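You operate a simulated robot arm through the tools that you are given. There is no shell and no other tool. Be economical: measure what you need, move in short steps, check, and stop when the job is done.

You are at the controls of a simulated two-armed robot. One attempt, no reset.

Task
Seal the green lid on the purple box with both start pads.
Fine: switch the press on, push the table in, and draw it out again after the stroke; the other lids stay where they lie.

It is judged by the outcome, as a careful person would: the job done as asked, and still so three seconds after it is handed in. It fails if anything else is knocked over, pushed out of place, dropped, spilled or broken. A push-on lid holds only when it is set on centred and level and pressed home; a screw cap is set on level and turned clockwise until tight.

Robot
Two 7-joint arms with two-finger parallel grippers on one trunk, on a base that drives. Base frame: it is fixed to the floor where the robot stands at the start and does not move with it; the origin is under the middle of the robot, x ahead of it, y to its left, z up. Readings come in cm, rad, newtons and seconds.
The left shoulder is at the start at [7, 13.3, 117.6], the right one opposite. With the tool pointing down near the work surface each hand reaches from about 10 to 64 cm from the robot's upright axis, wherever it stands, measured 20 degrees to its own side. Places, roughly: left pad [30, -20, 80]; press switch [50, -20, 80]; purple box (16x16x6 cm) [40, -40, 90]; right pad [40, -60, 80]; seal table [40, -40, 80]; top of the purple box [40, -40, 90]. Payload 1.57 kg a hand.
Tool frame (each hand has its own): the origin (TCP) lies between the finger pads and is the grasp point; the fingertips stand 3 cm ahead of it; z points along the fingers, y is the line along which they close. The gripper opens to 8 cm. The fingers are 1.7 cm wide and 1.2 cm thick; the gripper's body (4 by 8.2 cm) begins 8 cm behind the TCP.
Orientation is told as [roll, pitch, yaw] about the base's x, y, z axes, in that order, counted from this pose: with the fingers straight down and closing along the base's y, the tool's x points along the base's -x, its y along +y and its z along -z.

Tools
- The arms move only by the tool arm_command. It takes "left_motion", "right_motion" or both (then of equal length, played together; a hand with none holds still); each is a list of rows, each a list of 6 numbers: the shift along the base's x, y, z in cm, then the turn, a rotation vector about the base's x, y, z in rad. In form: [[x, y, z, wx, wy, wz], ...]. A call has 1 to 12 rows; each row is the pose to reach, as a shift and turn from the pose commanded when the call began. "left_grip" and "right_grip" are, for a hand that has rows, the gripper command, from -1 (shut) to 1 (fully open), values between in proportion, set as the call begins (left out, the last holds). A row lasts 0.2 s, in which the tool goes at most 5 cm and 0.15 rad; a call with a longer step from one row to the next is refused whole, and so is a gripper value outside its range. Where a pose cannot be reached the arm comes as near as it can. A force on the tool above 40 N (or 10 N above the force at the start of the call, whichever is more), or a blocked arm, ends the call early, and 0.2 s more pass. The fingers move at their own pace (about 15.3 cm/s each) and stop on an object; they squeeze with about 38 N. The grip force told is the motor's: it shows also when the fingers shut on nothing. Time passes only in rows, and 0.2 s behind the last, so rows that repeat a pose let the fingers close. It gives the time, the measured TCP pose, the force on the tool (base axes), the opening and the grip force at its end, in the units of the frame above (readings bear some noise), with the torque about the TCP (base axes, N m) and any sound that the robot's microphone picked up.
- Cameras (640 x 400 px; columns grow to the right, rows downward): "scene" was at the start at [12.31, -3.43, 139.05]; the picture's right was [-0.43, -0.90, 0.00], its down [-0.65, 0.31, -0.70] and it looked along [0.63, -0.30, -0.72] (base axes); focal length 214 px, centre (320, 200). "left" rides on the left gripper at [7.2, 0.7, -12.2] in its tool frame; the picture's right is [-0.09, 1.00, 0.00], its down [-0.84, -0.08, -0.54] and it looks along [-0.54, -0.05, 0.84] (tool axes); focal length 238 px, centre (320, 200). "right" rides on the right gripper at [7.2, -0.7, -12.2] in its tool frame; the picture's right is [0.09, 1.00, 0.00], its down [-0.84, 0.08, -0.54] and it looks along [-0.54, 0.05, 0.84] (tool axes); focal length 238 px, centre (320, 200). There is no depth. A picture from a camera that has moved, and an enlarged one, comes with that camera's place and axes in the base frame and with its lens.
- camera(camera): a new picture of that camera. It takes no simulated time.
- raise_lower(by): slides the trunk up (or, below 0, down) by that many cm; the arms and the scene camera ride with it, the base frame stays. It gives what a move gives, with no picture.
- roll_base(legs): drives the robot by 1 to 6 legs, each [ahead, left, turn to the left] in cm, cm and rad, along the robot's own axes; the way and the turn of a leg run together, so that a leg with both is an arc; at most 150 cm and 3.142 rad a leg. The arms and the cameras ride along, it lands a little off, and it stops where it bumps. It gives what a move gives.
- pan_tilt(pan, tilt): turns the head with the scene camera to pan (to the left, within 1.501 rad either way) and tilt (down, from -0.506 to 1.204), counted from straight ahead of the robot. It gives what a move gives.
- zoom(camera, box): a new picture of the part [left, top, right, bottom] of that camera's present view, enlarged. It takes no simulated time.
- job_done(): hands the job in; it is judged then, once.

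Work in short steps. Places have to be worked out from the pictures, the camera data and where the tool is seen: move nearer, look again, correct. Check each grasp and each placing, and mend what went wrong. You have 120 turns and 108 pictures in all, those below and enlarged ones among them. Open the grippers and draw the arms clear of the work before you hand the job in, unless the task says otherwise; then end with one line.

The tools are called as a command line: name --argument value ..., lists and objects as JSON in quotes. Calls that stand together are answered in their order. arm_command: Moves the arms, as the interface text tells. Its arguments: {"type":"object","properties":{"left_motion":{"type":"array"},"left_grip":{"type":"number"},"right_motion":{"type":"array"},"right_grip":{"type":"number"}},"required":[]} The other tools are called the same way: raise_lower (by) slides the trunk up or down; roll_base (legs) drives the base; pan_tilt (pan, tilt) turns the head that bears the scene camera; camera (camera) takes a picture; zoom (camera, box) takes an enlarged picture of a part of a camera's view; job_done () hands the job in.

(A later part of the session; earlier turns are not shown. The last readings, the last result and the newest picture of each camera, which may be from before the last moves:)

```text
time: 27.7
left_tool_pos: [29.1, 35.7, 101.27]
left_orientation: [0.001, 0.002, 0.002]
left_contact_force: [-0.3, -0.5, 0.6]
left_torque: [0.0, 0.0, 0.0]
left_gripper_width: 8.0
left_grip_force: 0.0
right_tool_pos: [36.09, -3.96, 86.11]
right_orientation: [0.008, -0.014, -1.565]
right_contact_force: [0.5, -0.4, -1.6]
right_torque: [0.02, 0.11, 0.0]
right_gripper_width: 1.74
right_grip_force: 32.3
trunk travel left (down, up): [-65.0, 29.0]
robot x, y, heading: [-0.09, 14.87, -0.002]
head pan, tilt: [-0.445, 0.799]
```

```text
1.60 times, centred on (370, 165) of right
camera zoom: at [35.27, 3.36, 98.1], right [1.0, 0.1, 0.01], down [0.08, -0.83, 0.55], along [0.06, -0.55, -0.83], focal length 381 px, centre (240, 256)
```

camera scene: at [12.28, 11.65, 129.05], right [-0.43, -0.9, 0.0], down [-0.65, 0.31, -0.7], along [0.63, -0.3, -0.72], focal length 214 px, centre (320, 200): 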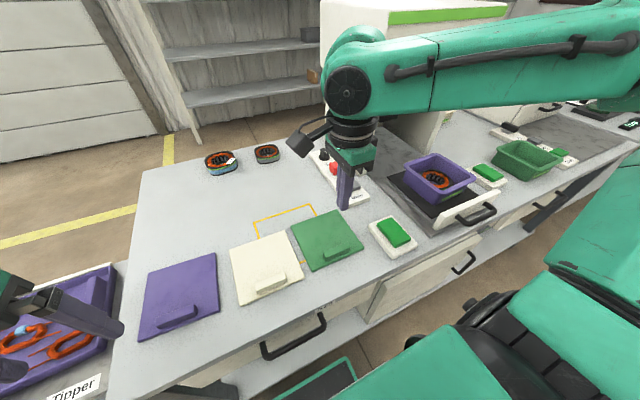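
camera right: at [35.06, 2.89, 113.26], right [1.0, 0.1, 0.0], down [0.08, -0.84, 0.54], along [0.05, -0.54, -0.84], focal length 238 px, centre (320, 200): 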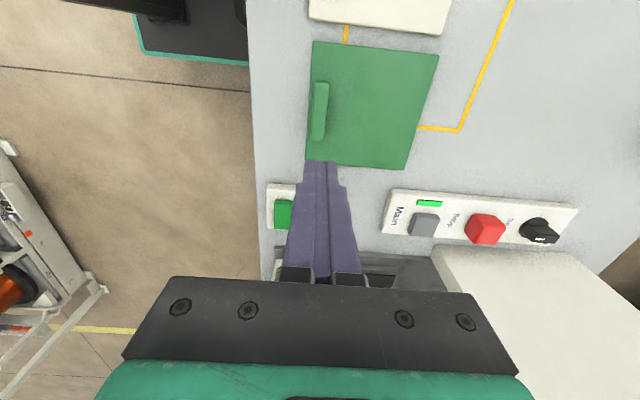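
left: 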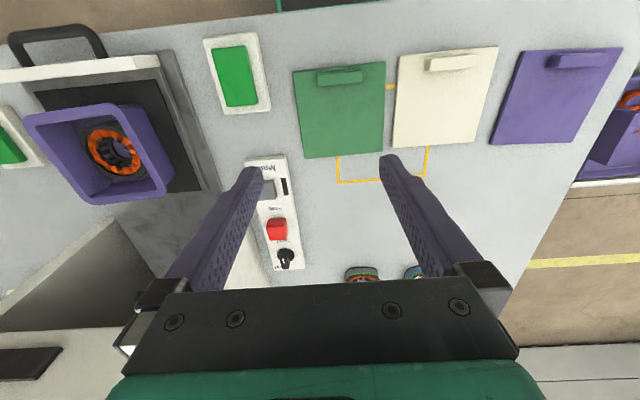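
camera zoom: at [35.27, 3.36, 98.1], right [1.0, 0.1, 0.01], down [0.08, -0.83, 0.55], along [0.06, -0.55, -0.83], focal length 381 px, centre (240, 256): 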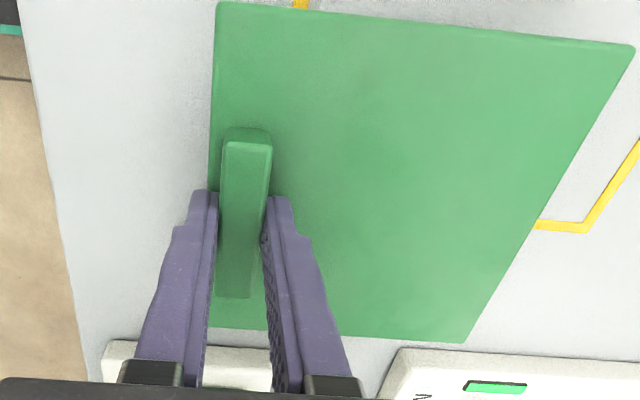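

The lid is coming up. I keep lifting gently at moderate speed.

arm_command --right_motion '[[0, 0, 0.4, 0, 0, 0], [0, 0, 0.9, 0, 0, 0], [0, 0, 1.4, 0, 0, 0], [0, 0, 1.9, 0, 0, 0], [0, 0, 2.4, 0, 0, 0], [0, 0, 2.9, 0, 0, 0], [0, 0, 3.4, 0, 0, 0], [0, 0, 3.9, 0, 0, 0], [0, 0, 4.4, 0, 0, 0], [0, 0, 4.9, 0, 0, 0], [0, 0, 5.3, 0, 0, 0], [0, 0, 5.5, 0, 0, 0]]'

zoom --camera "scene" --box '[280, 180, 400, 300]'

camera --camera "right"

```text
time: 30.3
left_tool_pos: [29.19, 35.66, 101.36]
left_orientation: [0.0, 0.001, 0.002]
left_contact_force: [0.6, 0.0, -0.7]
left_torque: [-0.01, -0.03, -0.05]
left_gripper_width: 7.98
left_grip_force: 0.1
right_tool_pos: [35.96, -3.97, 91.49]
right_orientation: [0.007, -0.013, -1.564]
right_contact_force: [-0.8, -0.1, -1.3]
right_torque: [0.01, 0.08, -0.05]
right_gripper_width: 1.74
right_grip_force: 32.3
trunk travel left (down, up): [-65.0, 29.0]
robot x, y, heading: [-0.12, 14.89, 0.006]
head pan, tilt: [-0.445, 0.799]
```

```text
3.33 times, centred on (340, 240) of scene
camera zoom: at [12.32, 11.6, 129.04], right [-0.43, -0.9, 0.0], down [-0.65, 0.31, -0.7], along [0.63, -0.3, -0.72], focal length 715 px, centre (253, 67)
```

zoom: 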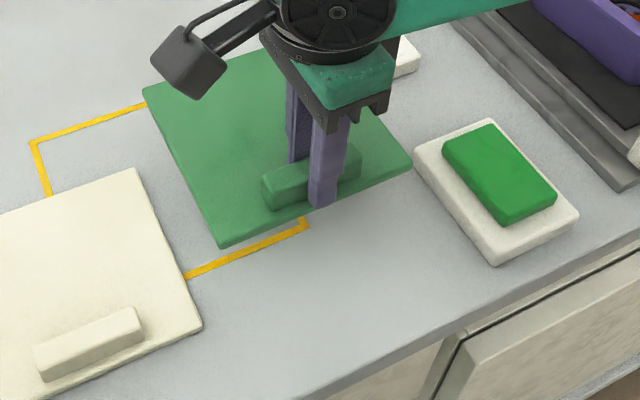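

```text
71 pictures are left
camera right: at [35.2, 3.39, 103.53], right [1.0, 0.1, 0.01], down [0.08, -0.83, 0.55], along [0.06, -0.55, -0.83], focal length 238 px, centre (320, 200)
```

right: 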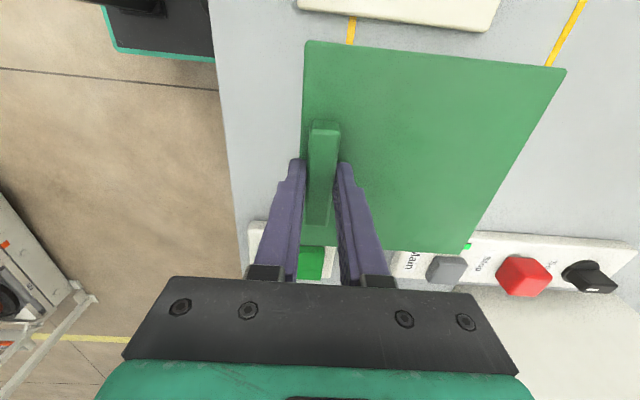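

Lid lifted, looks level. I raise it another 9 cm for a clear drive.

arm_command --right_motion '[[0, 0, 0.4, 0, 0, 0], [0, 0, 1.0, 0, 0, 0], [0, 0, 1.8, 0, 0, 0], [0, 0, 2.6, 0, 0, 0], [0, 0, 3.4, 0, 0, 0], [0, 0, 4.2, 0, 0, 0], [0, 0, 5.0, 0, 0, 0], [0, 0, 5.8, 0, 0, 0], [0, 0, 6.6, 0, 0, 0], [0, 0, 7.4, 0, 0, 0], [0, 0, 8.0, 0, 0, 0], [0, 0, 8.3, 0, 0, 0]]'

zoom --camera "scene" --box '[280, 110, 520, 290]'

```text
time: 32.9
left_tool_pos: [29.08, 35.68, 101.28]
left_orientation: [0.0, 0.001, 0.003]
left_contact_force: [0.7, 1.5, 0.9]
left_torque: [0.01, -0.03, -0.03]
left_gripper_width: 8.01
left_grip_force: 0.2
right_tool_pos: [36.17, -3.92, 99.93]
right_orientation: [0.006, -0.014, -1.566]
right_contact_force: [1.0, 0.0, -1.9]
right_torque: [0.01, 0.1, 0.0]
right_gripper_width: 1.73
right_grip_force: 32.5
trunk travel left (down, up): [-65.0, 29.0]
robot x, y, heading: [-0.13, 14.98, 0.003]
head pan, tilt: [-0.445, 0.799]
```

```text
2.22 times, centred on (400, 200) of scene
camera zoom: at [12.31, 11.6, 129.04], right [-0.43, -0.9, 0.0], down [-0.65, 0.31, -0.7], along [0.63, -0.3, -0.72], focal length 477 px, centre (142, 200)
```

zoom: 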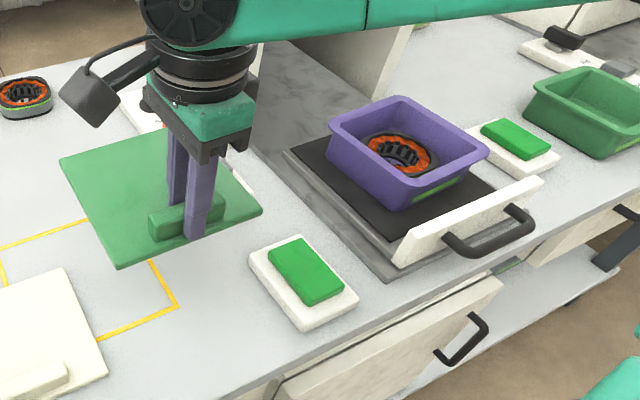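

Lid is held steadily. Box centre is about [43.2,-42.6], so the lid must travel about −38.8 in y. I test with a short 3 cm drive right.

roll_base --legs '[[0, -3, 0]]'

zoom --camera "right" --box '[220, 20, 580, 290]'

```text
time: 33.7
left_tool_pos: [29.1, 33.1, 101.25]
left_orientation: [-0.004, 0.001, 0.005]
left_contact_force: [-0.7, 0.8, 0.0]
left_torque: [-0.01, -0.01, 0.0]
left_gripper_width: 8.01
left_grip_force: 0.0
right_tool_pos: [36.02, -6.56, 99.92]
right_orientation: [0.007, -0.018, -1.566]
right_contact_force: [-0.2, 0.2, -1.5]
right_torque: [0.0, 0.07, 0.0]
right_gripper_width: 1.74
right_grip_force: 31.9
trunk travel left (down, up): [-65.0, 29.0]
robot x, y, heading: [-0.39, 11.92, 0.003]
head pan, tilt: [-0.445, 0.799]
```

```text
1.48 times, centred on (400, 155) of right
camera zoom: at [35.25, 0.85, 111.92], right [1.0, 0.1, 0.01], down [0.08, -0.83, 0.56], along [0.06, -0.55, -0.83], focal length 353 px, centre (202, 267)
```

zoom: 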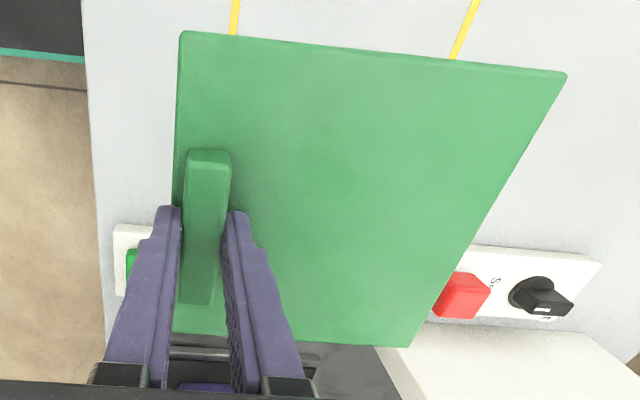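

Stable. I drive the remaining 35 cm right.

roll_base --legs '[[0, -35, 0]]'

camera --camera "right"

camera --camera "scene"

```text
time: 36.0
left_tool_pos: [29.0, -1.67, 101.31]
left_orientation: [-0.001, 0.0, 0.011]
left_contact_force: [0.0, 0.0, 0.7]
left_torque: [0.0, -0.02, 0.01]
left_gripper_width: 8.01
left_grip_force: 0.1
right_tool_pos: [36.42, -41.17, 99.88]
right_orientation: [0.008, -0.013, -1.556]
right_contact_force: [-0.3, -0.5, -0.9]
right_torque: [0.0, 0.05, -0.01]
right_gripper_width: 1.74
right_grip_force: 32.1
trunk travel left (down, up): [-65.0, 29.0]
robot x, y, heading: [0.53, -22.45, 0.009]
head pan, tilt: [-0.445, 0.799]
```

```text
68 pictures are left
camera right: at [35.53, -33.86, 111.88], right [0.99, 0.11, 0.01], down [0.08, -0.83, 0.55], along [0.06, -0.55, -0.83], focal length 238 px, centre (320, 200)
```

right: 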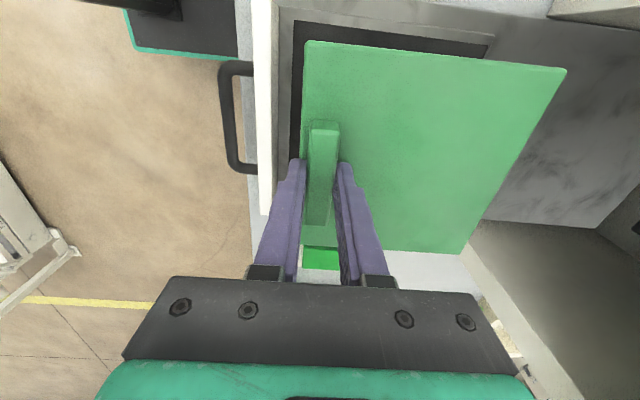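

```text
67 pictures are left
camera scene: at [12.53, -25.84, 129.05], right [-0.42, -0.91, 0.0], down [-0.65, 0.3, -0.7], along [0.63, -0.29, -0.72], focal length 214 px, centre (320, 200)
```

scene: 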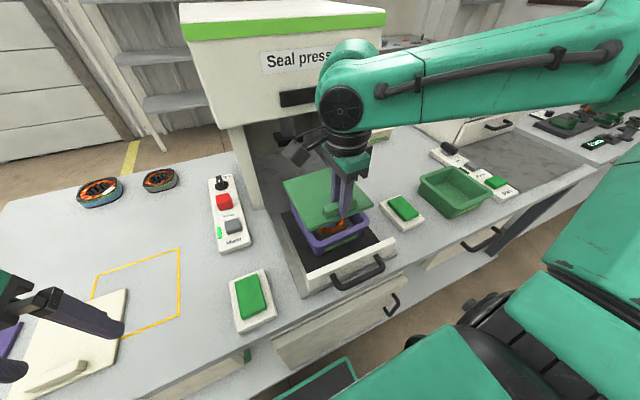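

The lid is now over the box. I zoom the scene to compare lid and box rim.

zoom --camera "scene" --box '[270, 160, 400, 290]'

```text
3.08 times, centred on (335, 225) of scene
camera zoom: at [12.53, -25.84, 129.05], right [-0.42, -0.91, 0.0], down [-0.65, 0.3, -0.7], along [0.63, -0.29, -0.72], focal length 660 px, centre (274, 123)
```

zoom: 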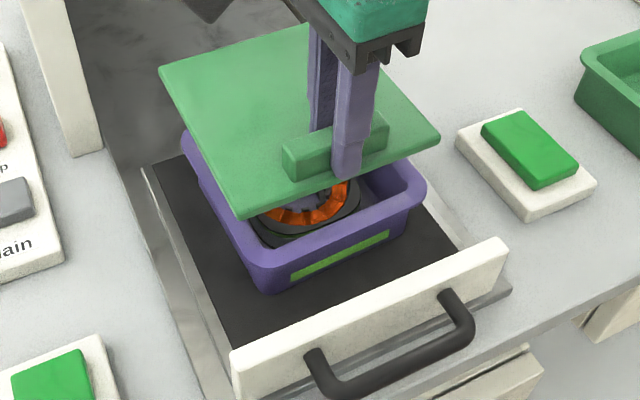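

By fitting the lid's corners in the hand camera, the lid is level, centred about 6.2 ahead of the TCP, with ~0.03 yaw. I move it toward the box centre [43.3,-42.5], undo the yaw and lower gently.

arm_command --right_motion '[[0.2, -0.3, -0.3, 0, 0, -0.01], [0.4, -0.6, -0.9, 0, 0, -0.02], [0.6, -0.9, -1.5, 0, 0, -0.025], [0.7, -1.2, -2.1, 0, 0, -0.025], [0.7, -1.2, -2.8, 0, 0, -0.025], [0.7, -1.2, -3.5, 0, 0, -0.025], [0.7, -1.2, -4.2, 0, 0, -0.025], [0.7, -1.2, -4.9, 0, 0, -0.025], [0.7, -1.2, -5.4, 0, 0, -0.025], [0.7, -1.2, -5.7, 0, 0, -0.025]]'

zoom --camera "scene" --box '[280, 180, 390, 280]'

camera --camera "right"

```text
time: 38.2
left_tool_pos: [29.14, -1.67, 101.29]
left_orientation: [0.0, 0.003, 0.011]
left_contact_force: [0.0, -0.1, 0.6]
left_torque: [0.03, -0.05, -0.01]
left_gripper_width: 7.98
left_grip_force: 0.1
right_tool_pos: [37.02, -42.47, 94.11]
right_orientation: [0.005, -0.014, -1.582]
right_contact_force: [0.5, 0.6, -2.2]
right_torque: [-0.04, 0.1, -0.04]
right_gripper_width: 1.78
right_grip_force: 32.5
trunk travel left (down, up): [-65.0, 29.0]
robot x, y, heading: [0.06, -22.54, 0.008]
head pan, tilt: [-0.445, 0.799]
```

```text
4.00 times, centred on (335, 230) of scene
camera zoom: at [12.54, -25.9, 129.04], right [-0.42, -0.91, 0.0], down [-0.65, 0.3, -0.7], along [0.63, -0.29, -0.72], focal length 858 px, centre (260, 80)
```

zoom: 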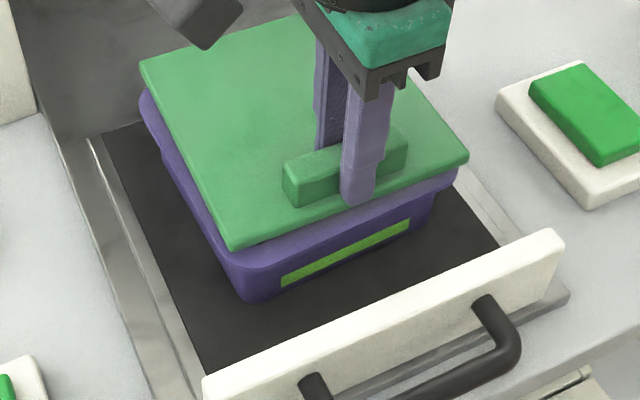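

```text
64 pictures are left
camera right: at [36.42, -35.01, 106.14], right [1.0, 0.08, 0.01], down [0.06, -0.83, 0.55], along [0.05, -0.55, -0.83], focal length 238 px, centre (320, 200)
```

right: 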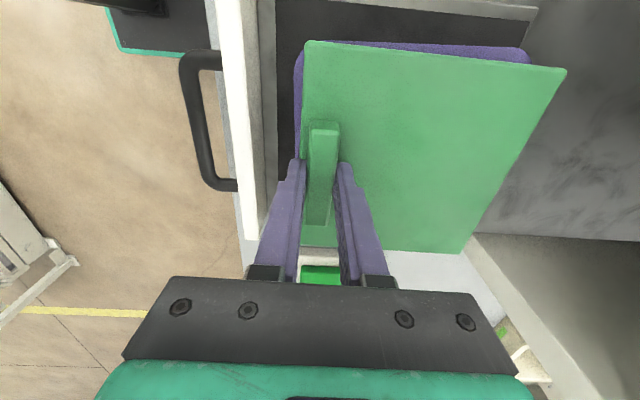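

Lid centre ≈[43.35,-42.7], box ≈[43.1,-42.4]. I zoom to refine the rim margins.

zoom --camera "right" --box '[270, 20, 590, 140]'

zoom --camera "scene" --box '[305, 190, 375, 270]'

```text
2.00 times, centred on (430, 80) of right
camera zoom: at [36.42, -35.01, 106.14], right [1.0, 0.08, 0.01], down [0.06, -0.83, 0.55], along [0.05, -0.55, -0.83], focal length 477 px, centre (100, 440)
```

zoom: 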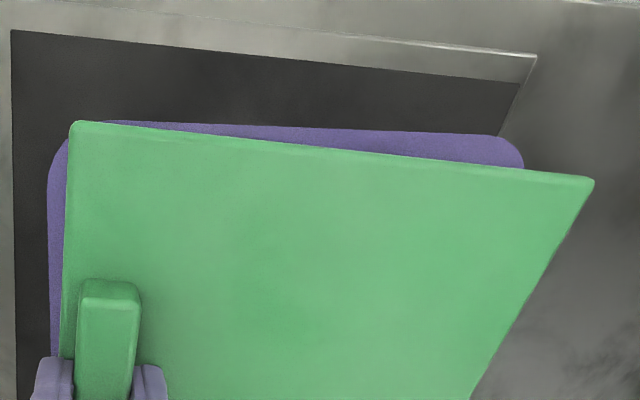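

```text
5.00 times, centred on (340, 230) of scene
camera zoom: at [12.54, -25.9, 129.04], right [-0.42, -0.91, 0.0], down [-0.65, 0.3, -0.7], along [0.63, -0.29, -0.72], focal length 1072 px, centre (220, 50)
```

zoom: 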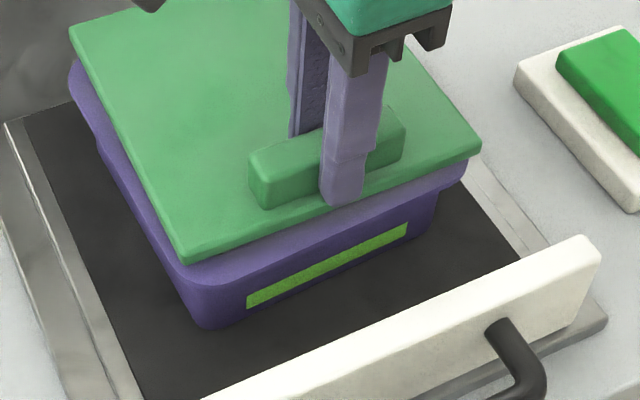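

The box is yawed about +0.042 while the lid is at −0.014. I turn the lid +0.056, shift (−0.2,−0.2) and lower 1 cm, then check.

arm_command --right_motion '[[-0.1, -0.1, 0, 0, 0, 0.02], [-0.2, -0.2, 0, 0, 0, 0.04], [-0.2, -0.2, -0.2, 0, 0, 0.056], [-0.2, -0.2, -0.5, 0, 0, 0.056], [-0.2, -0.2, -0.8, 0, 0, 0.056], [-0.2, -0.2, -1.0, 0, 0, 0.056]]'

zoom --camera "right" --box '[270, 20, 590, 140]'

zoom --camera "scene" --box '[305, 190, 375, 270]'

```text
time: 39.6
left_tool_pos: [29.19, -1.61, 101.33]
left_orientation: [0.003, 0.002, 0.011]
left_contact_force: [-0.2, 0.0, 0.4]
left_torque: [0.02, 0.0, 0.03]
left_gripper_width: 8.0
left_grip_force: 0.1
right_tool_pos: [36.97, -42.56, 93.05]
right_orientation: [0.008, -0.012, -1.528]
right_contact_force: [-1.0, 0.4, -2.0]
right_torque: [0.0, 0.12, -0.03]
right_gripper_width: 1.76
right_grip_force: 32.6
trunk travel left (down, up): [-65.0, 29.0]
robot x, y, heading: [-0.01, -22.53, 0.008]
head pan, tilt: [-0.445, 0.799]
```

```text
2.00 times, centred on (430, 80) of right
camera zoom: at [35.81, -35.26, 105.1], right [0.99, 0.14, 0.01], down [0.11, -0.82, 0.55], along [0.08, -0.55, -0.83], focal length 477 px, centre (100, 440)
```

zoom: 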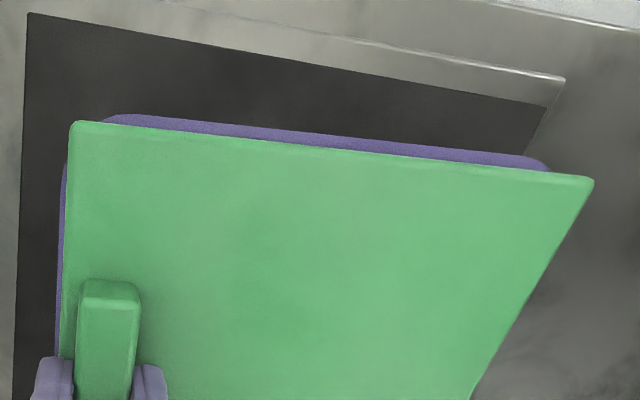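

```text
5.00 times, centred on (340, 230) of scene
camera zoom: at [12.54, -25.89, 129.04], right [-0.42, -0.91, 0.0], down [-0.65, 0.3, -0.7], along [0.63, -0.29, -0.72], focal length 1072 px, centre (220, 50)
```

zoom: 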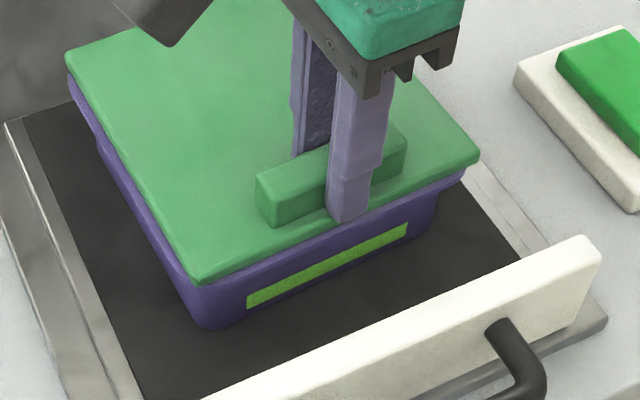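

Now parallel, margins within 0.2 cm. I make a small correction and lower in tiny steps.

arm_command --right_motion '[[0.15, -0.12, 0, 0, 0, 0], [0.15, -0.12, -0.2, 0, 0, 0], [0.15, -0.12, -0.4, 0, 0, 0], [0.15, -0.12, -0.5, 0, 0, 0]]'

zoom --camera "scene" --box '[305, 190, 375, 270]'

zoom --camera "right" --box '[270, 20, 590, 140]'

```text
time: 40.6
left_tool_pos: [29.02, -1.57, 101.5]
left_orientation: [-0.002, -0.003, 0.009]
left_contact_force: [0.2, 0.4, 0.2]
left_torque: [0.01, -0.01, 0.02]
left_gripper_width: 7.99
left_grip_force: 0.0
right_tool_pos: [36.99, -42.66, 92.95]
right_orientation: [0.015, -0.015, -1.525]
right_contact_force: [2.8, -3.5, 27.1]
right_torque: [0.16, 0.32, -0.01]
right_gripper_width: 1.74
right_grip_force: 32.4
trunk travel left (down, up): [-65.0, 29.0]
robot x, y, heading: [0.12, -22.96, 0.004]
head pan, tilt: [-0.445, 0.799]
```

```text
5.00 times, centred on (340, 230) of scene
camera zoom: at [12.26, -25.82, 129.12], right [-0.42, -0.91, 0.0], down [-0.65, 0.3, -0.7], along [0.63, -0.29, -0.72], focal length 1072 px, centre (220, 50)
```

zoom: 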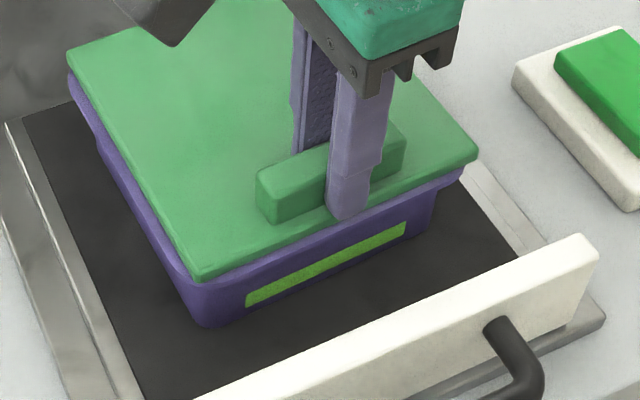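

```text
2.00 times, centred on (430, 80) of right
camera zoom: at [35.79, -35.36, 105.0], right [0.99, 0.14, 0.01], down [0.11, -0.82, 0.56], along [0.09, -0.55, -0.83], focal length 477 px, centre (100, 440)
```

zoom: 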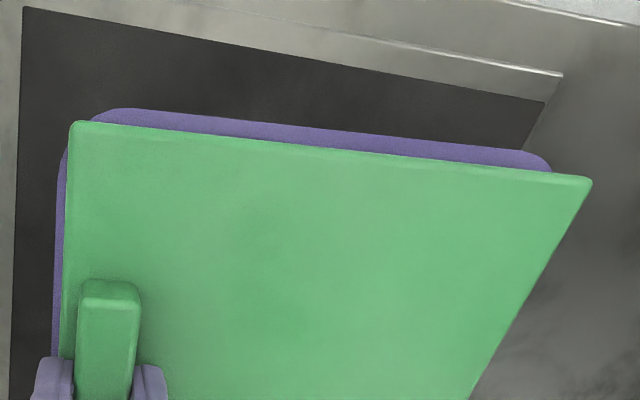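

The lid has touched down (27 N). I relax the downward force, open the fingers, and raise the hand to inspect from above.

arm_command --right_motion '[[0, 0, 0.3, 0, 0, 0], [0, 0, 0.4, 0, 0, 0], [0, 0, 0.4, 0, 0, 0]]'

arm_command --right_motion '[[0, 0, 0, 0, 0, 0], [0, 0, 0, 0, 0, 0], [0, 0, 1, 0, 0, 0], [0, 0, 4, 0, 0, 0], [0, 0, 8, 0, 0, 0], [0, 0, 12, 0, 0, 0], [0, 0, 16, 0, 0, 0], [0, 0, 18, 0, 0, 0]]' --right_grip 0

camera --camera "right"

```text
time: 41.4
left_tool_pos: [29.1, -1.5, 101.27]
left_orientation: [0.001, 0.0, 0.01]
left_contact_force: [0.0, 0.6, -0.7]
left_torque: [-0.02, 0.0, 0.01]
left_gripper_width: 8.02
left_grip_force: 0.0
right_tool_pos: [36.86, -42.6, 92.99]
right_orientation: [0.007, -0.014, -1.526]
right_contact_force: [2.4, -0.3, 7.5]
right_torque: [-0.28, 0.06, 0.07]
right_gripper_width: 1.73
right_grip_force: 32.1
trunk travel left (down, up): [-65.0, 29.0]
robot x, y, heading: [0.07, -22.54, 0.011]
head pan, tilt: [-0.445, 0.799]
```

```text
time: 43.2
left_tool_pos: [29.07, -1.61, 101.32]
left_orientation: [0.001, 0.0, 0.013]
left_contact_force: [0.2, -0.1, 1.2]
left_torque: [-0.03, 0.01, -0.01]
left_gripper_width: 7.99
left_grip_force: 0.1
right_tool_pos: [37.02, -42.43, 111.26]
right_orientation: [0.006, -0.014, -1.526]
right_contact_force: [-0.7, 0.2, -0.4]
right_torque: [-0.02, 0.0, -0.02]
right_gripper_width: 4.01
right_grip_force: 0.2
trunk travel left (down, up): [-65.0, 29.0]
robot x, y, heading: [0.14, -22.71, 0.01]
head pan, tilt: [-0.445, 0.799]
```

```text
57 pictures are left
camera right: at [36.02, -35.19, 123.21], right [0.99, 0.14, 0.01], down [0.11, -0.82, 0.55], along [0.08, -0.55, -0.83], focal length 238 px, centre (320, 200)
```

right: 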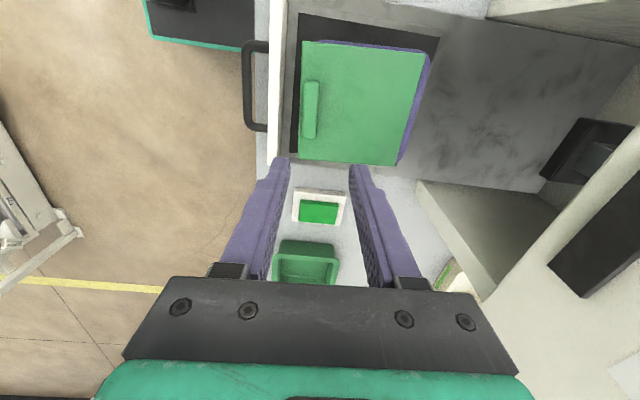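

zoom --camera "right" --box '[285, 25, 445, 175]'

zoom --camera "scene" --box '[290, 180, 380, 270]'

```text
2.67 times, centred on (365, 100) of right
camera zoom: at [36.02, -35.19, 123.21], right [0.99, 0.14, 0.01], down [0.11, -0.82, 0.55], along [0.08, -0.55, -0.83], focal length 636 px, centre (200, 467)
```

zoom: 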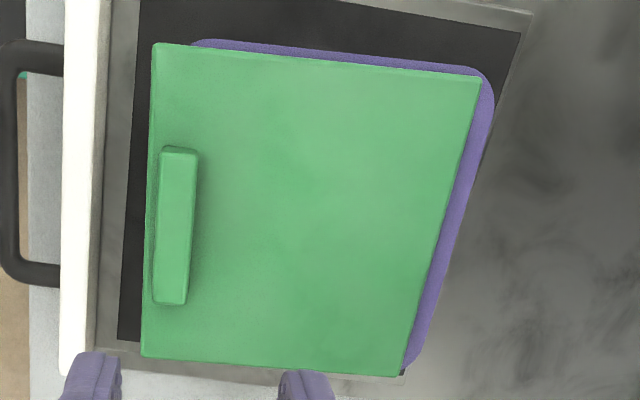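

```text
4.44 times, centred on (335, 225) of scene
camera zoom: at [12.48, -25.87, 129.05], right [-0.42, -0.91, 0.0], down [-0.65, 0.3, -0.7], along [0.63, -0.29, -0.72], focal length 953 px, centre (253, 89)
```

zoom: 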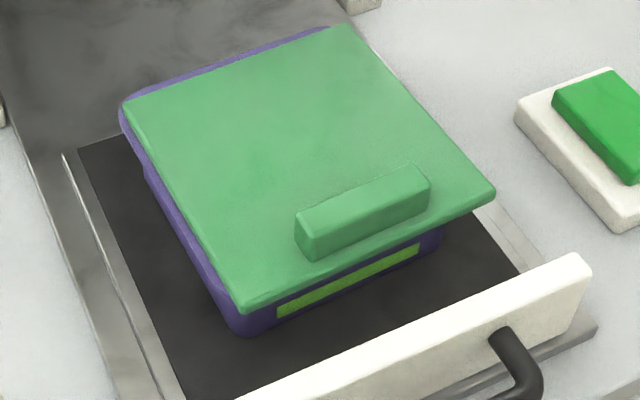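

On release the lid was dragged ~1 cm toward the robot. It now needs about +1.0 in x (y and yaw fine). I lower the open hand around the handle and nudge forward with the near finger.

arm_command --right_motion '[[0, 0, -4.5, 0, 0, 0], [0, 0, -9, 0, 0, 0], [0, 0, -13.5, 0, 0, 0], [0, 0, -16.5, 0, 0, 0], [0, 0, -17.6, 0, 0, 0], [0, 0, -17.6, 0, 0, 0]]'

zoom --camera "right" --box '[250, 20, 590, 290]'

```text
time: 44.2
left_tool_pos: [28.92, -1.51, 101.28]
left_orientation: [0.0, 0.001, 0.012]
left_contact_force: [0.3, -0.5, 0.3]
left_torque: [0.02, -0.01, -0.02]
left_gripper_width: 7.98
left_grip_force: 0.1
right_tool_pos: [37.45, -42.75, 95.23]
right_orientation: [0.023, -0.018, -1.525]
right_contact_force: [-1.1, 1.6, 9.9]
right_torque: [0.11, 0.24, -0.01]
right_gripper_width: 4.06
right_grip_force: 0.6
trunk travel left (down, up): [-65.0, 29.0]
robot x, y, heading: [0.15, -22.68, 0.008]
head pan, tilt: [-0.445, 0.799]
stopped in row 5 (right hand): the force on the tool passed its limit (the readings are from after the stop); the commanded pose is now the measured one
```

```text
1.48 times, centred on (420, 155) of right
camera zoom: at [36.1, -35.33, 107.22], right [0.99, 0.14, 0.02], down [0.1, -0.82, 0.56], along [0.1, -0.55, -0.83], focal length 353 px, centre (172, 267)
```

zoom: 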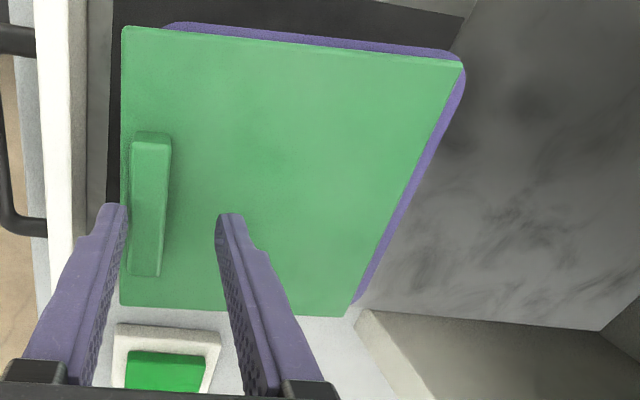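

Something touched at z=95; I look from the scene camera before going on.

zoom --camera "scene" --box '[290, 180, 380, 270]'

```text
4.44 times, centred on (335, 225) of scene
camera zoom: at [12.35, -25.83, 129.07], right [-0.42, -0.91, 0.0], down [-0.65, 0.3, -0.7], along [0.63, -0.29, -0.72], focal length 953 px, centre (253, 89)
```

zoom: 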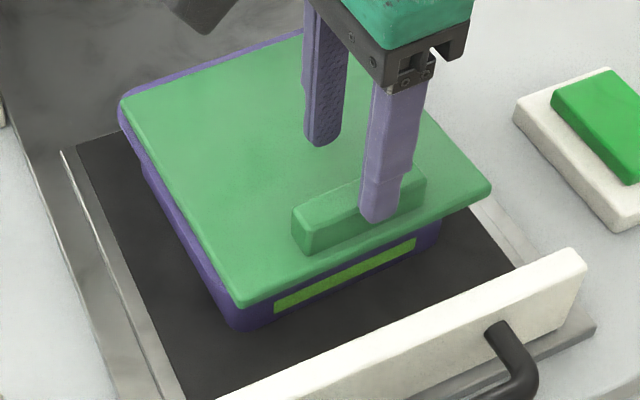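

The near finger landed on the handle's edge. I lift slightly, back off 1.2 cm, descend, and then push forward.

arm_command --right_motion '[[0, 0, 0.6, -0.015, 0, 0], [-0.7, 0.1, 0.8, -0.015, 0, 0], [-1.3, 0.2, 0.6, -0.015, 0, 0], [-1.3, 0.2, 0, -0.015, 0, 0], [-1.3, 0.2, -0.7, -0.015, 0, 0], [-1.3, 0.2, -1.2, -0.015, 0, 0], [-1.3, 0.2, -1.6, -0.015, 0, 0]]'

zoom --camera "scene" --box '[290, 180, 380, 270]'

zoom --camera "right" --box '[250, 20, 590, 290]'

```text
time: 45.8
left_tool_pos: [29.12, -1.63, 101.27]
left_orientation: [0.001, 0.004, 0.009]
left_contact_force: [-0.9, -0.1, 1.0]
left_torque: [0.01, 0.02, 0.0]
left_gripper_width: 8.02
left_grip_force: 0.1
right_tool_pos: [36.3, -42.44, 93.55]
right_orientation: [0.021, -0.031, -1.527]
right_contact_force: [0.7, -0.2, -0.1]
right_torque: [0.03, -0.01, 0.01]
right_gripper_width: 3.96
right_grip_force: 0.2
trunk travel left (down, up): [-65.0, 29.0]
robot x, y, heading: [0.3, -22.24, 0.002]
head pan, tilt: [-0.445, 0.799]
```

```text
4.44 times, centred on (335, 225) of scene
camera zoom: at [12.53, -25.89, 129.05], right [-0.42, -0.91, 0.0], down [-0.65, 0.3, -0.7], along [0.63, -0.29, -0.72], focal length 953 px, centre (253, 89)
```

zoom: 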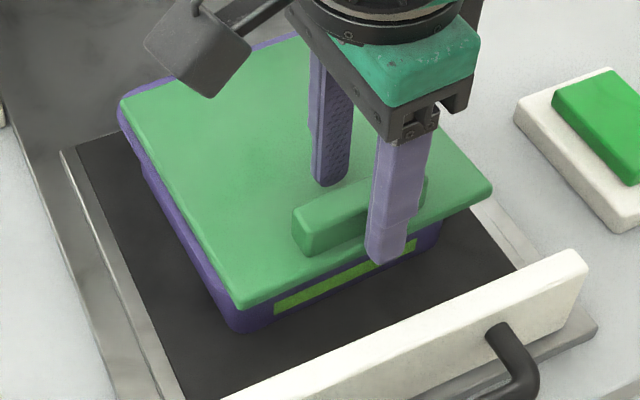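

```text
1.48 times, centred on (420, 155) of right
camera zoom: at [34.99, -34.98, 105.42], right [0.99, 0.14, 0.02], down [0.1, -0.82, 0.57], along [0.09, -0.56, -0.82], focal length 353 px, centre (172, 267)
```

zoom: 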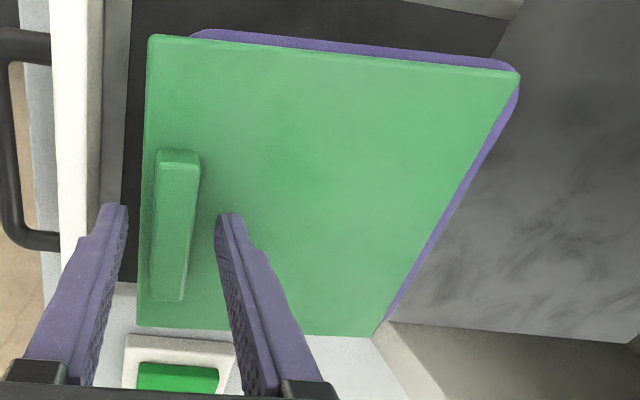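

Now the near finger stands before the handle. I level the hand and push +x by 1.6, then look.

arm_command --right_motion '[[0.3, 0, 0, 0.031, 0.021, 0], [0.6, 0, 0, 0.031, 0.021, 0], [0.9, 0, 0, 0.031, 0.021, 0], [1.2, 0, 0, 0.031, 0.021, 0], [1.4, 0, 0, 0.031, 0.021, 0], [1.6, 0, 0, 0.031, 0.021, 0]]'

zoom --camera "right" --box '[250, 20, 590, 290]'

```text
time: 47.2
left_tool_pos: [29.08, -1.51, 101.26]
left_orientation: [0.001, 0.004, 0.012]
left_contact_force: [-0.1, 0.2, 0.8]
left_torque: [-0.01, -0.01, 0.01]
left_gripper_width: 8.02
left_grip_force: 0.0
right_tool_pos: [37.63, -42.47, 93.56]
right_orientation: [0.003, -0.001, -1.526]
right_contact_force: [-0.6, -0.3, 0.8]
right_torque: [-0.03, 0.03, -0.05]
right_gripper_width: 4.06
right_grip_force: 0.0
trunk travel left (down, up): [-65.0, 29.0]
robot x, y, heading: [0.17, -22.89, 0.01]
head pan, tilt: [-0.445, 0.799]
```

```text
1.48 times, centred on (420, 155) of right
camera zoom: at [36.69, -35.39, 105.63], right [0.99, 0.14, 0.0], down [0.12, -0.83, 0.54], along [0.08, -0.54, -0.84], focal length 353 px, centre (172, 267)
```

zoom: 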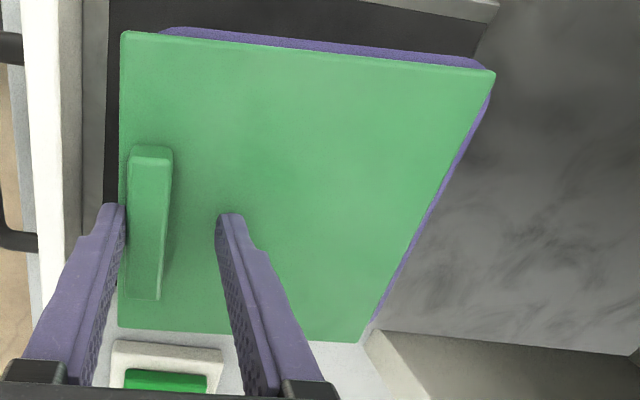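

The lid is sliding forward. I push 0.6 more and check.

arm_command --right_motion '[[0.2, 0, 0, 0, 0, 0], [0.4, 0, 0, 0, 0, 0], [0.6, 0, 0, 0, 0, 0], [0.6, 0, 0, 0, 0, 0]]'

zoom --camera "right" --box '[250, 20, 590, 290]'

zoom --camera "scene" --box '[290, 180, 380, 270]'

```text
time: 48.2
left_tool_pos: [29.15, -1.67, 101.25]
left_orientation: [-0.001, 0.002, 0.011]
left_contact_force: [-0.1, -0.3, 0.7]
left_torque: [-0.04, -0.02, 0.02]
left_gripper_width: 8.0
left_grip_force: 0.0
right_tool_pos: [38.33, -42.55, 93.51]
right_orientation: [0.001, 0.0, -1.525]
right_contact_force: [-0.7, 0.0, 0.1]
right_torque: [0.01, 0.01, 0.01]
right_gripper_width: 4.06
right_grip_force: 0.3
trunk travel left (down, up): [-65.0, 29.0]
robot x, y, heading: [0.16, -22.74, 0.011]
head pan, tilt: [-0.445, 0.799]
```

```text
1.48 times, centred on (420, 155) of right
camera zoom: at [37.35, -35.46, 105.61], right [0.99, 0.14, 0.0], down [0.12, -0.83, 0.54], along [0.08, -0.54, -0.84], focal length 353 px, centre (172, 267)
```

zoom: 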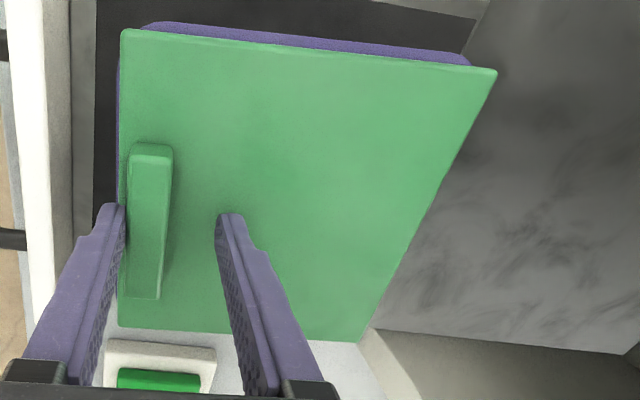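

```text
4.44 times, centred on (335, 225) of scene
camera zoom: at [12.5, -25.89, 129.05], right [-0.42, -0.91, 0.0], down [-0.65, 0.3, -0.7], along [0.63, -0.29, -0.72], focal length 953 px, centre (253, 89)
```

zoom: 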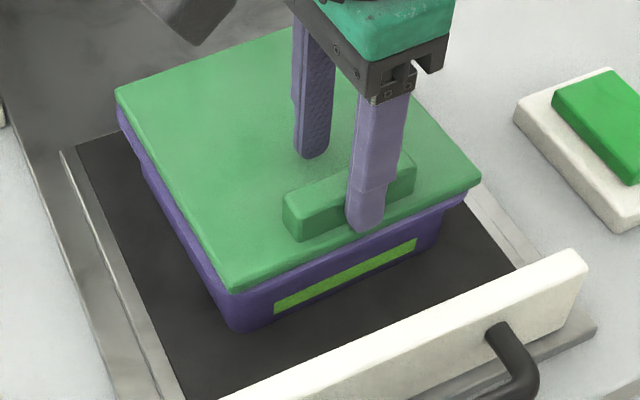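

Looks about centred. I back off from the handle, raise, and view from above.

arm_command --right_motion '[[-0.3, 0, 0, 0, 0, 0], [-0.6, 0, 0.3, 0, 0, 0], [-0.6, 0, 3, 0, 0, 0], [-0.6, 0, 7.5, 0, 0, 0], [-0.6, -1, 12, 0, 0, 0], [-0.6, -3, 16, 0, 0, 0], [-0.6, -5, 19, 0, 0, 0]]'

zoom --camera "right" --box '[280, 0, 440, 150]'

```text
time: 49.8
left_tool_pos: [29.07, -1.58, 101.38]
left_orientation: [0.001, 0.002, 0.011]
left_contact_force: [-0.5, -0.3, 0.0]
left_torque: [0.0, -0.02, 0.02]
left_gripper_width: 8.0
left_grip_force: 0.1
right_tool_pos: [37.72, -47.47, 112.75]
right_orientation: [0.001, -0.001, -1.524]
right_contact_force: [0.7, 0.5, -0.1]
right_torque: [-0.01, 0.03, -0.01]
right_gripper_width: 4.01
right_grip_force: 0.0
trunk travel left (down, up): [-65.0, 29.0]
robot x, y, heading: [0.32, -22.83, 0.004]
head pan, tilt: [-0.445, 0.799]
```

```text
2.67 times, centred on (360, 75) of right
camera zoom: at [36.74, -40.31, 124.9], right [0.99, 0.14, 0.0], down [0.12, -0.83, 0.54], along [0.08, -0.54, -0.84], focal length 636 px, centre (213, 533)
```

zoom: 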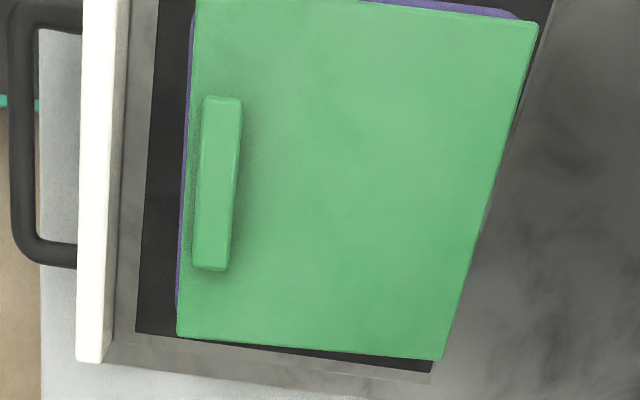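

Near margin ≈0.37, left ≈0.5. To judge the far and right margins I move the camera over that corner.

arm_command --right_motion '[[3, -1, -1, 0, 0, 0], [6, -2.5, -2, 0, 0, 0], [9, -4, -3, 0, 0, 0], [10.5, -5, -3, 0, 0, 0]]'

zoom --camera "right" --box '[160, 0, 400, 160]'

```text
time: 50.8
left_tool_pos: [29.17, -1.65, 101.24]
left_orientation: [0.0, 0.001, 0.011]
left_contact_force: [0.0, -0.4, -0.1]
left_torque: [-0.01, 0.05, -0.01]
left_gripper_width: 8.0
left_grip_force: 0.0
right_tool_pos: [48.3, -52.43, 109.67]
right_orientation: [0.002, 0.001, -1.525]
right_contact_force: [0.5, 0.1, -0.8]
right_torque: [0.0, 0.0, 0.0]
right_gripper_width: 3.99
right_grip_force: 0.1
trunk travel left (down, up): [-65.0, 29.0]
robot x, y, heading: [0.01, -22.55, 0.013]
head pan, tilt: [-0.445, 0.799]
```

```text
2.50 times, centred on (280, 80) of right
camera zoom: at [47.37, -45.29, 121.67], right [0.99, 0.14, 0.0], down [0.12, -0.83, 0.54], along [0.08, -0.54, -0.84], focal length 596 px, centre (420, 500)
```

zoom: 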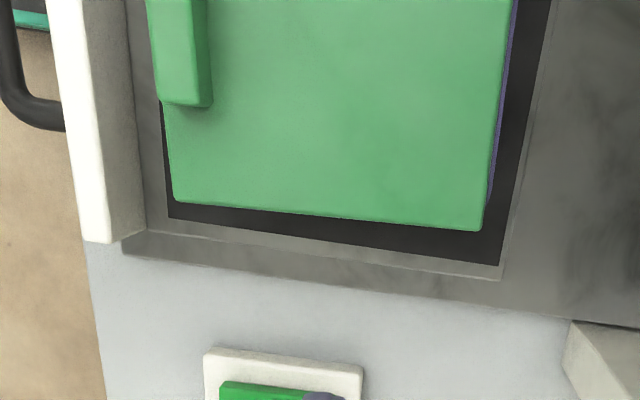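

Far margin ≈0.36 equals the near one; sideways it's within ~0.16 cm: good enough. Next I turn the right hand back to yaw 0 and bring it over the table's handle loop, fingers shut.

arm_command --right_motion '[[-2, 1, 0, 0, 0, 0.14], [-4, 2, 0, 0, 0, 0.28], [-6, 3, 0, 0, 0, 0.42], [-8, 4, 0, 0, 0, 0.56], [-10, 5, 0, 0, 0, 0.7], [-12, 6, 0, 0, 0, 0.84], [-14, 7, 0, 0, 0, 0.98], [-16, 8, 0, 0, 0, 1.12], [-18, 9, 0, 0, 0, 1.26], [-19.5, 9.5, -1, 0, 0, 1.4], [-20.3, 10, -3, 0, 0, 1.525]]' --right_grip -1

camera --camera "right"

zoom --camera "scene" --box '[250, 170, 430, 310]'

```text
time: 53.2
left_tool_pos: [29.15, -1.64, 101.35]
left_orientation: [0.0, 0.001, 0.009]
left_contact_force: [-0.1, -0.3, 0.4]
left_torque: [0.0, 0.0, -0.01]
left_gripper_width: 8.02
left_grip_force: 0.0
right_tool_pos: [28.19, -42.27, 106.54]
right_orientation: [0.002, 0.002, 0.001]
right_contact_force: [0.0, 0.1, 0.2]
right_torque: [-0.02, -0.02, 0.01]
right_gripper_width: 0.0
right_grip_force: 21.4
trunk travel left (down, up): [-65.0, 29.0]
robot x, y, heading: [0.12, -22.61, 0.006]
head pan, tilt: [-0.445, 0.799]
```

```text
45 pictures are left
camera right: at [20.93, -43.06, 118.71], right [-0.09, 1.0, 0.0], down [0.84, 0.08, 0.54], along [0.54, 0.05, -0.84], focal length 238 px, centre (320, 200)
```

right: 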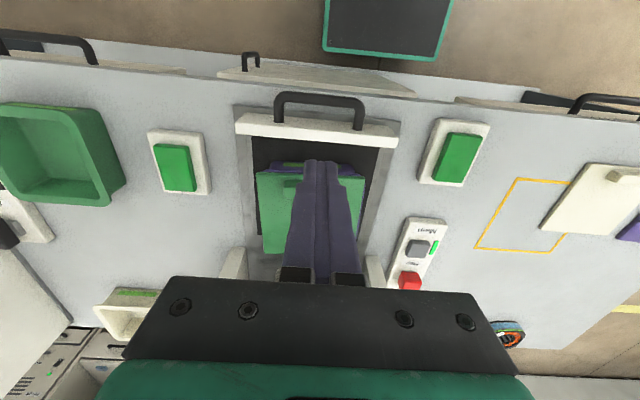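

```text
2.86 times, centred on (340, 240) of scene
camera zoom: at [12.53, -25.91, 129.05], right [-0.42, -0.91, 0.0], down [-0.65, 0.3, -0.7], along [0.63, -0.29, -0.72], focal length 613 px, centre (263, 86)
```

zoom: 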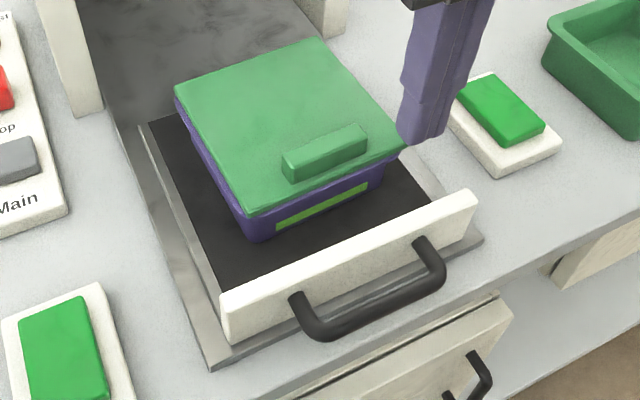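

I lower the shut fingers to just above the handle bar, in front of the panel's face, and look.

arm_command --right_motion '[[-0.3, 0, -4.5, 0, 0, 0], [-0.6, 0, -9, 0, 0, 0], [-0.9, 0, -13.5, 0, 0, 0], [-1, 0, -17, 0, 0, 0], [-1, 0, -18.2, 0, 0, 0]]'

zoom --camera "scene" --box '[290, 190, 420, 300]'

zoom --camera "right" --box '[200, 50, 440, 250]'

```text
time: 54.4
left_tool_pos: [29.26, -1.52, 101.35]
left_orientation: [-0.001, 0.002, 0.01]
left_contact_force: [-0.1, 0.1, -0.1]
left_torque: [0.04, 0.02, 0.0]
left_gripper_width: 8.0
left_grip_force: 0.0
right_tool_pos: [33.48, -42.69, 89.73]
right_orientation: [0.002, 0.001, 0.002]
right_contact_force: [0.4, 0.5, -1.1]
right_torque: [0.03, 0.02, 0.01]
right_gripper_width: 0.0
right_grip_force: 21.2
right hand out of reach, approached as far as the arm can: row 2, 3, 4, 5
trunk travel left (down, up): [-65.0, 29.0]
robot x, y, heading: [0.25, -22.85, 0.004]
head pan, tilt: [-0.445, 0.799]
```

```text
3.64 times, centred on (355, 245) of scene
camera zoom: at [12.51, -25.86, 129.05], right [-0.42, -0.91, 0.0], down [-0.65, 0.3, -0.7], along [0.63, -0.29, -0.72], focal length 780 px, centre (193, 36)
```

zoom: 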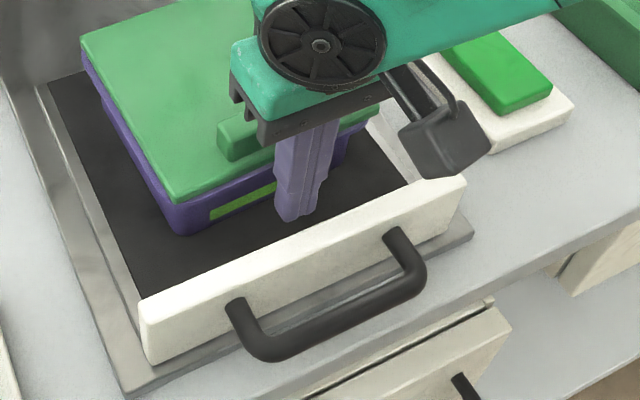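

```text
2.00 times, centred on (320, 150) of right
camera zoom: at [26.34, -43.3, 101.83], right [-0.09, 1.0, 0.0], down [0.84, 0.08, 0.54], along [0.54, 0.05, -0.84], focal length 477 px, centre (320, 300)
```

zoom: 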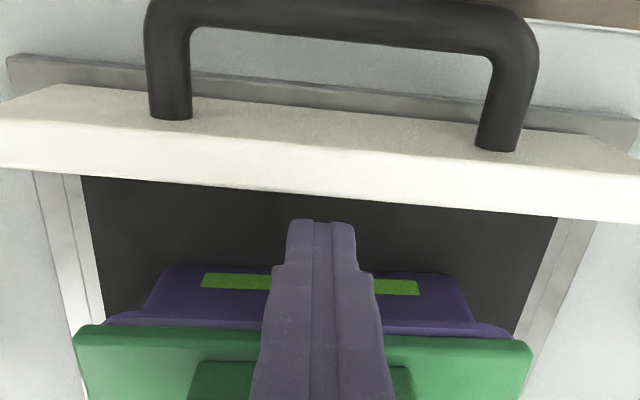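

The hand couldn't fold in that close to the body and ended between panel and box (no contact). I raise it straight up, then drive the base back 12 cm to work with a longer arm.

arm_command --right_motion '[[0, 0, 2, 0, 0, 0], [0, 0, 6, 0, 0, 0], [0, 0, 10, 0, 0, 0]]'

roll_base --legs '[[-12, 0, -0.006]]'

camera --camera "scene"

```text
time: 55.2
left_tool_pos: [29.1, -1.66, 101.2]
left_orientation: [0.0, 0.002, 0.012]
left_contact_force: [0.0, 0.2, -0.1]
left_torque: [-0.03, 0.0, -0.02]
left_gripper_width: 8.0
left_grip_force: 0.0
right_tool_pos: [33.63, -42.48, 99.76]
right_orientation: [0.0, 0.0, 0.0]
right_contact_force: [0.1, 0.5, 0.3]
right_torque: [0.03, 0.02, -0.01]
right_gripper_width: 0.0
right_grip_force: 21.1
trunk travel left (down, up): [-65.0, 29.0]
robot x, y, heading: [0.16, -22.5, 0.01]
head pan, tilt: [-0.445, 0.799]
```

```text
time: 56.5
left_tool_pos: [17.04, -1.99, 101.3]
left_orientation: [0.0, 0.002, 0.002]
left_contact_force: [0.1, 0.0, 0.3]
left_torque: [-0.01, 0.02, 0.02]
left_gripper_width: 8.01
left_grip_force: 0.2
right_tool_pos: [21.24, -42.85, 99.66]
right_orientation: [0.003, 0.001, -0.008]
right_contact_force: [0.2, -0.2, -0.7]
right_torque: [-0.03, 0.01, 0.0]
right_gripper_width: 0.0
right_grip_force: 21.1
trunk travel left (down, up): [-65.0, 29.0]
robot x, y, heading: [-12.24, -22.61, -0.0]
head pan, tilt: [-0.445, 0.799]
```

```text
41 pictures are left
camera scene: at [0.26, -26.06, 129.04], right [-0.43, -0.9, 0.0], down [-0.65, 0.31, -0.7], along [0.63, -0.3, -0.72], focal length 214 px, centre (320, 200)
```

scene: 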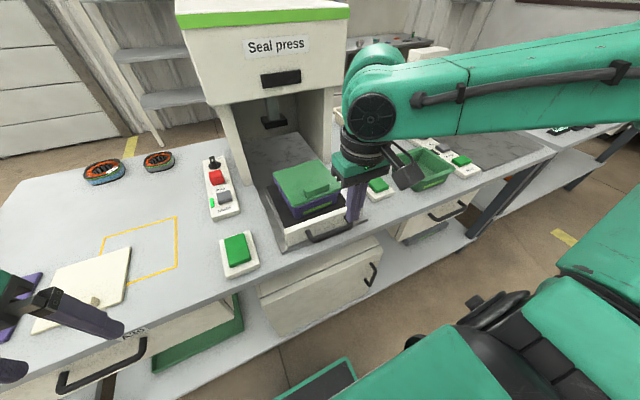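

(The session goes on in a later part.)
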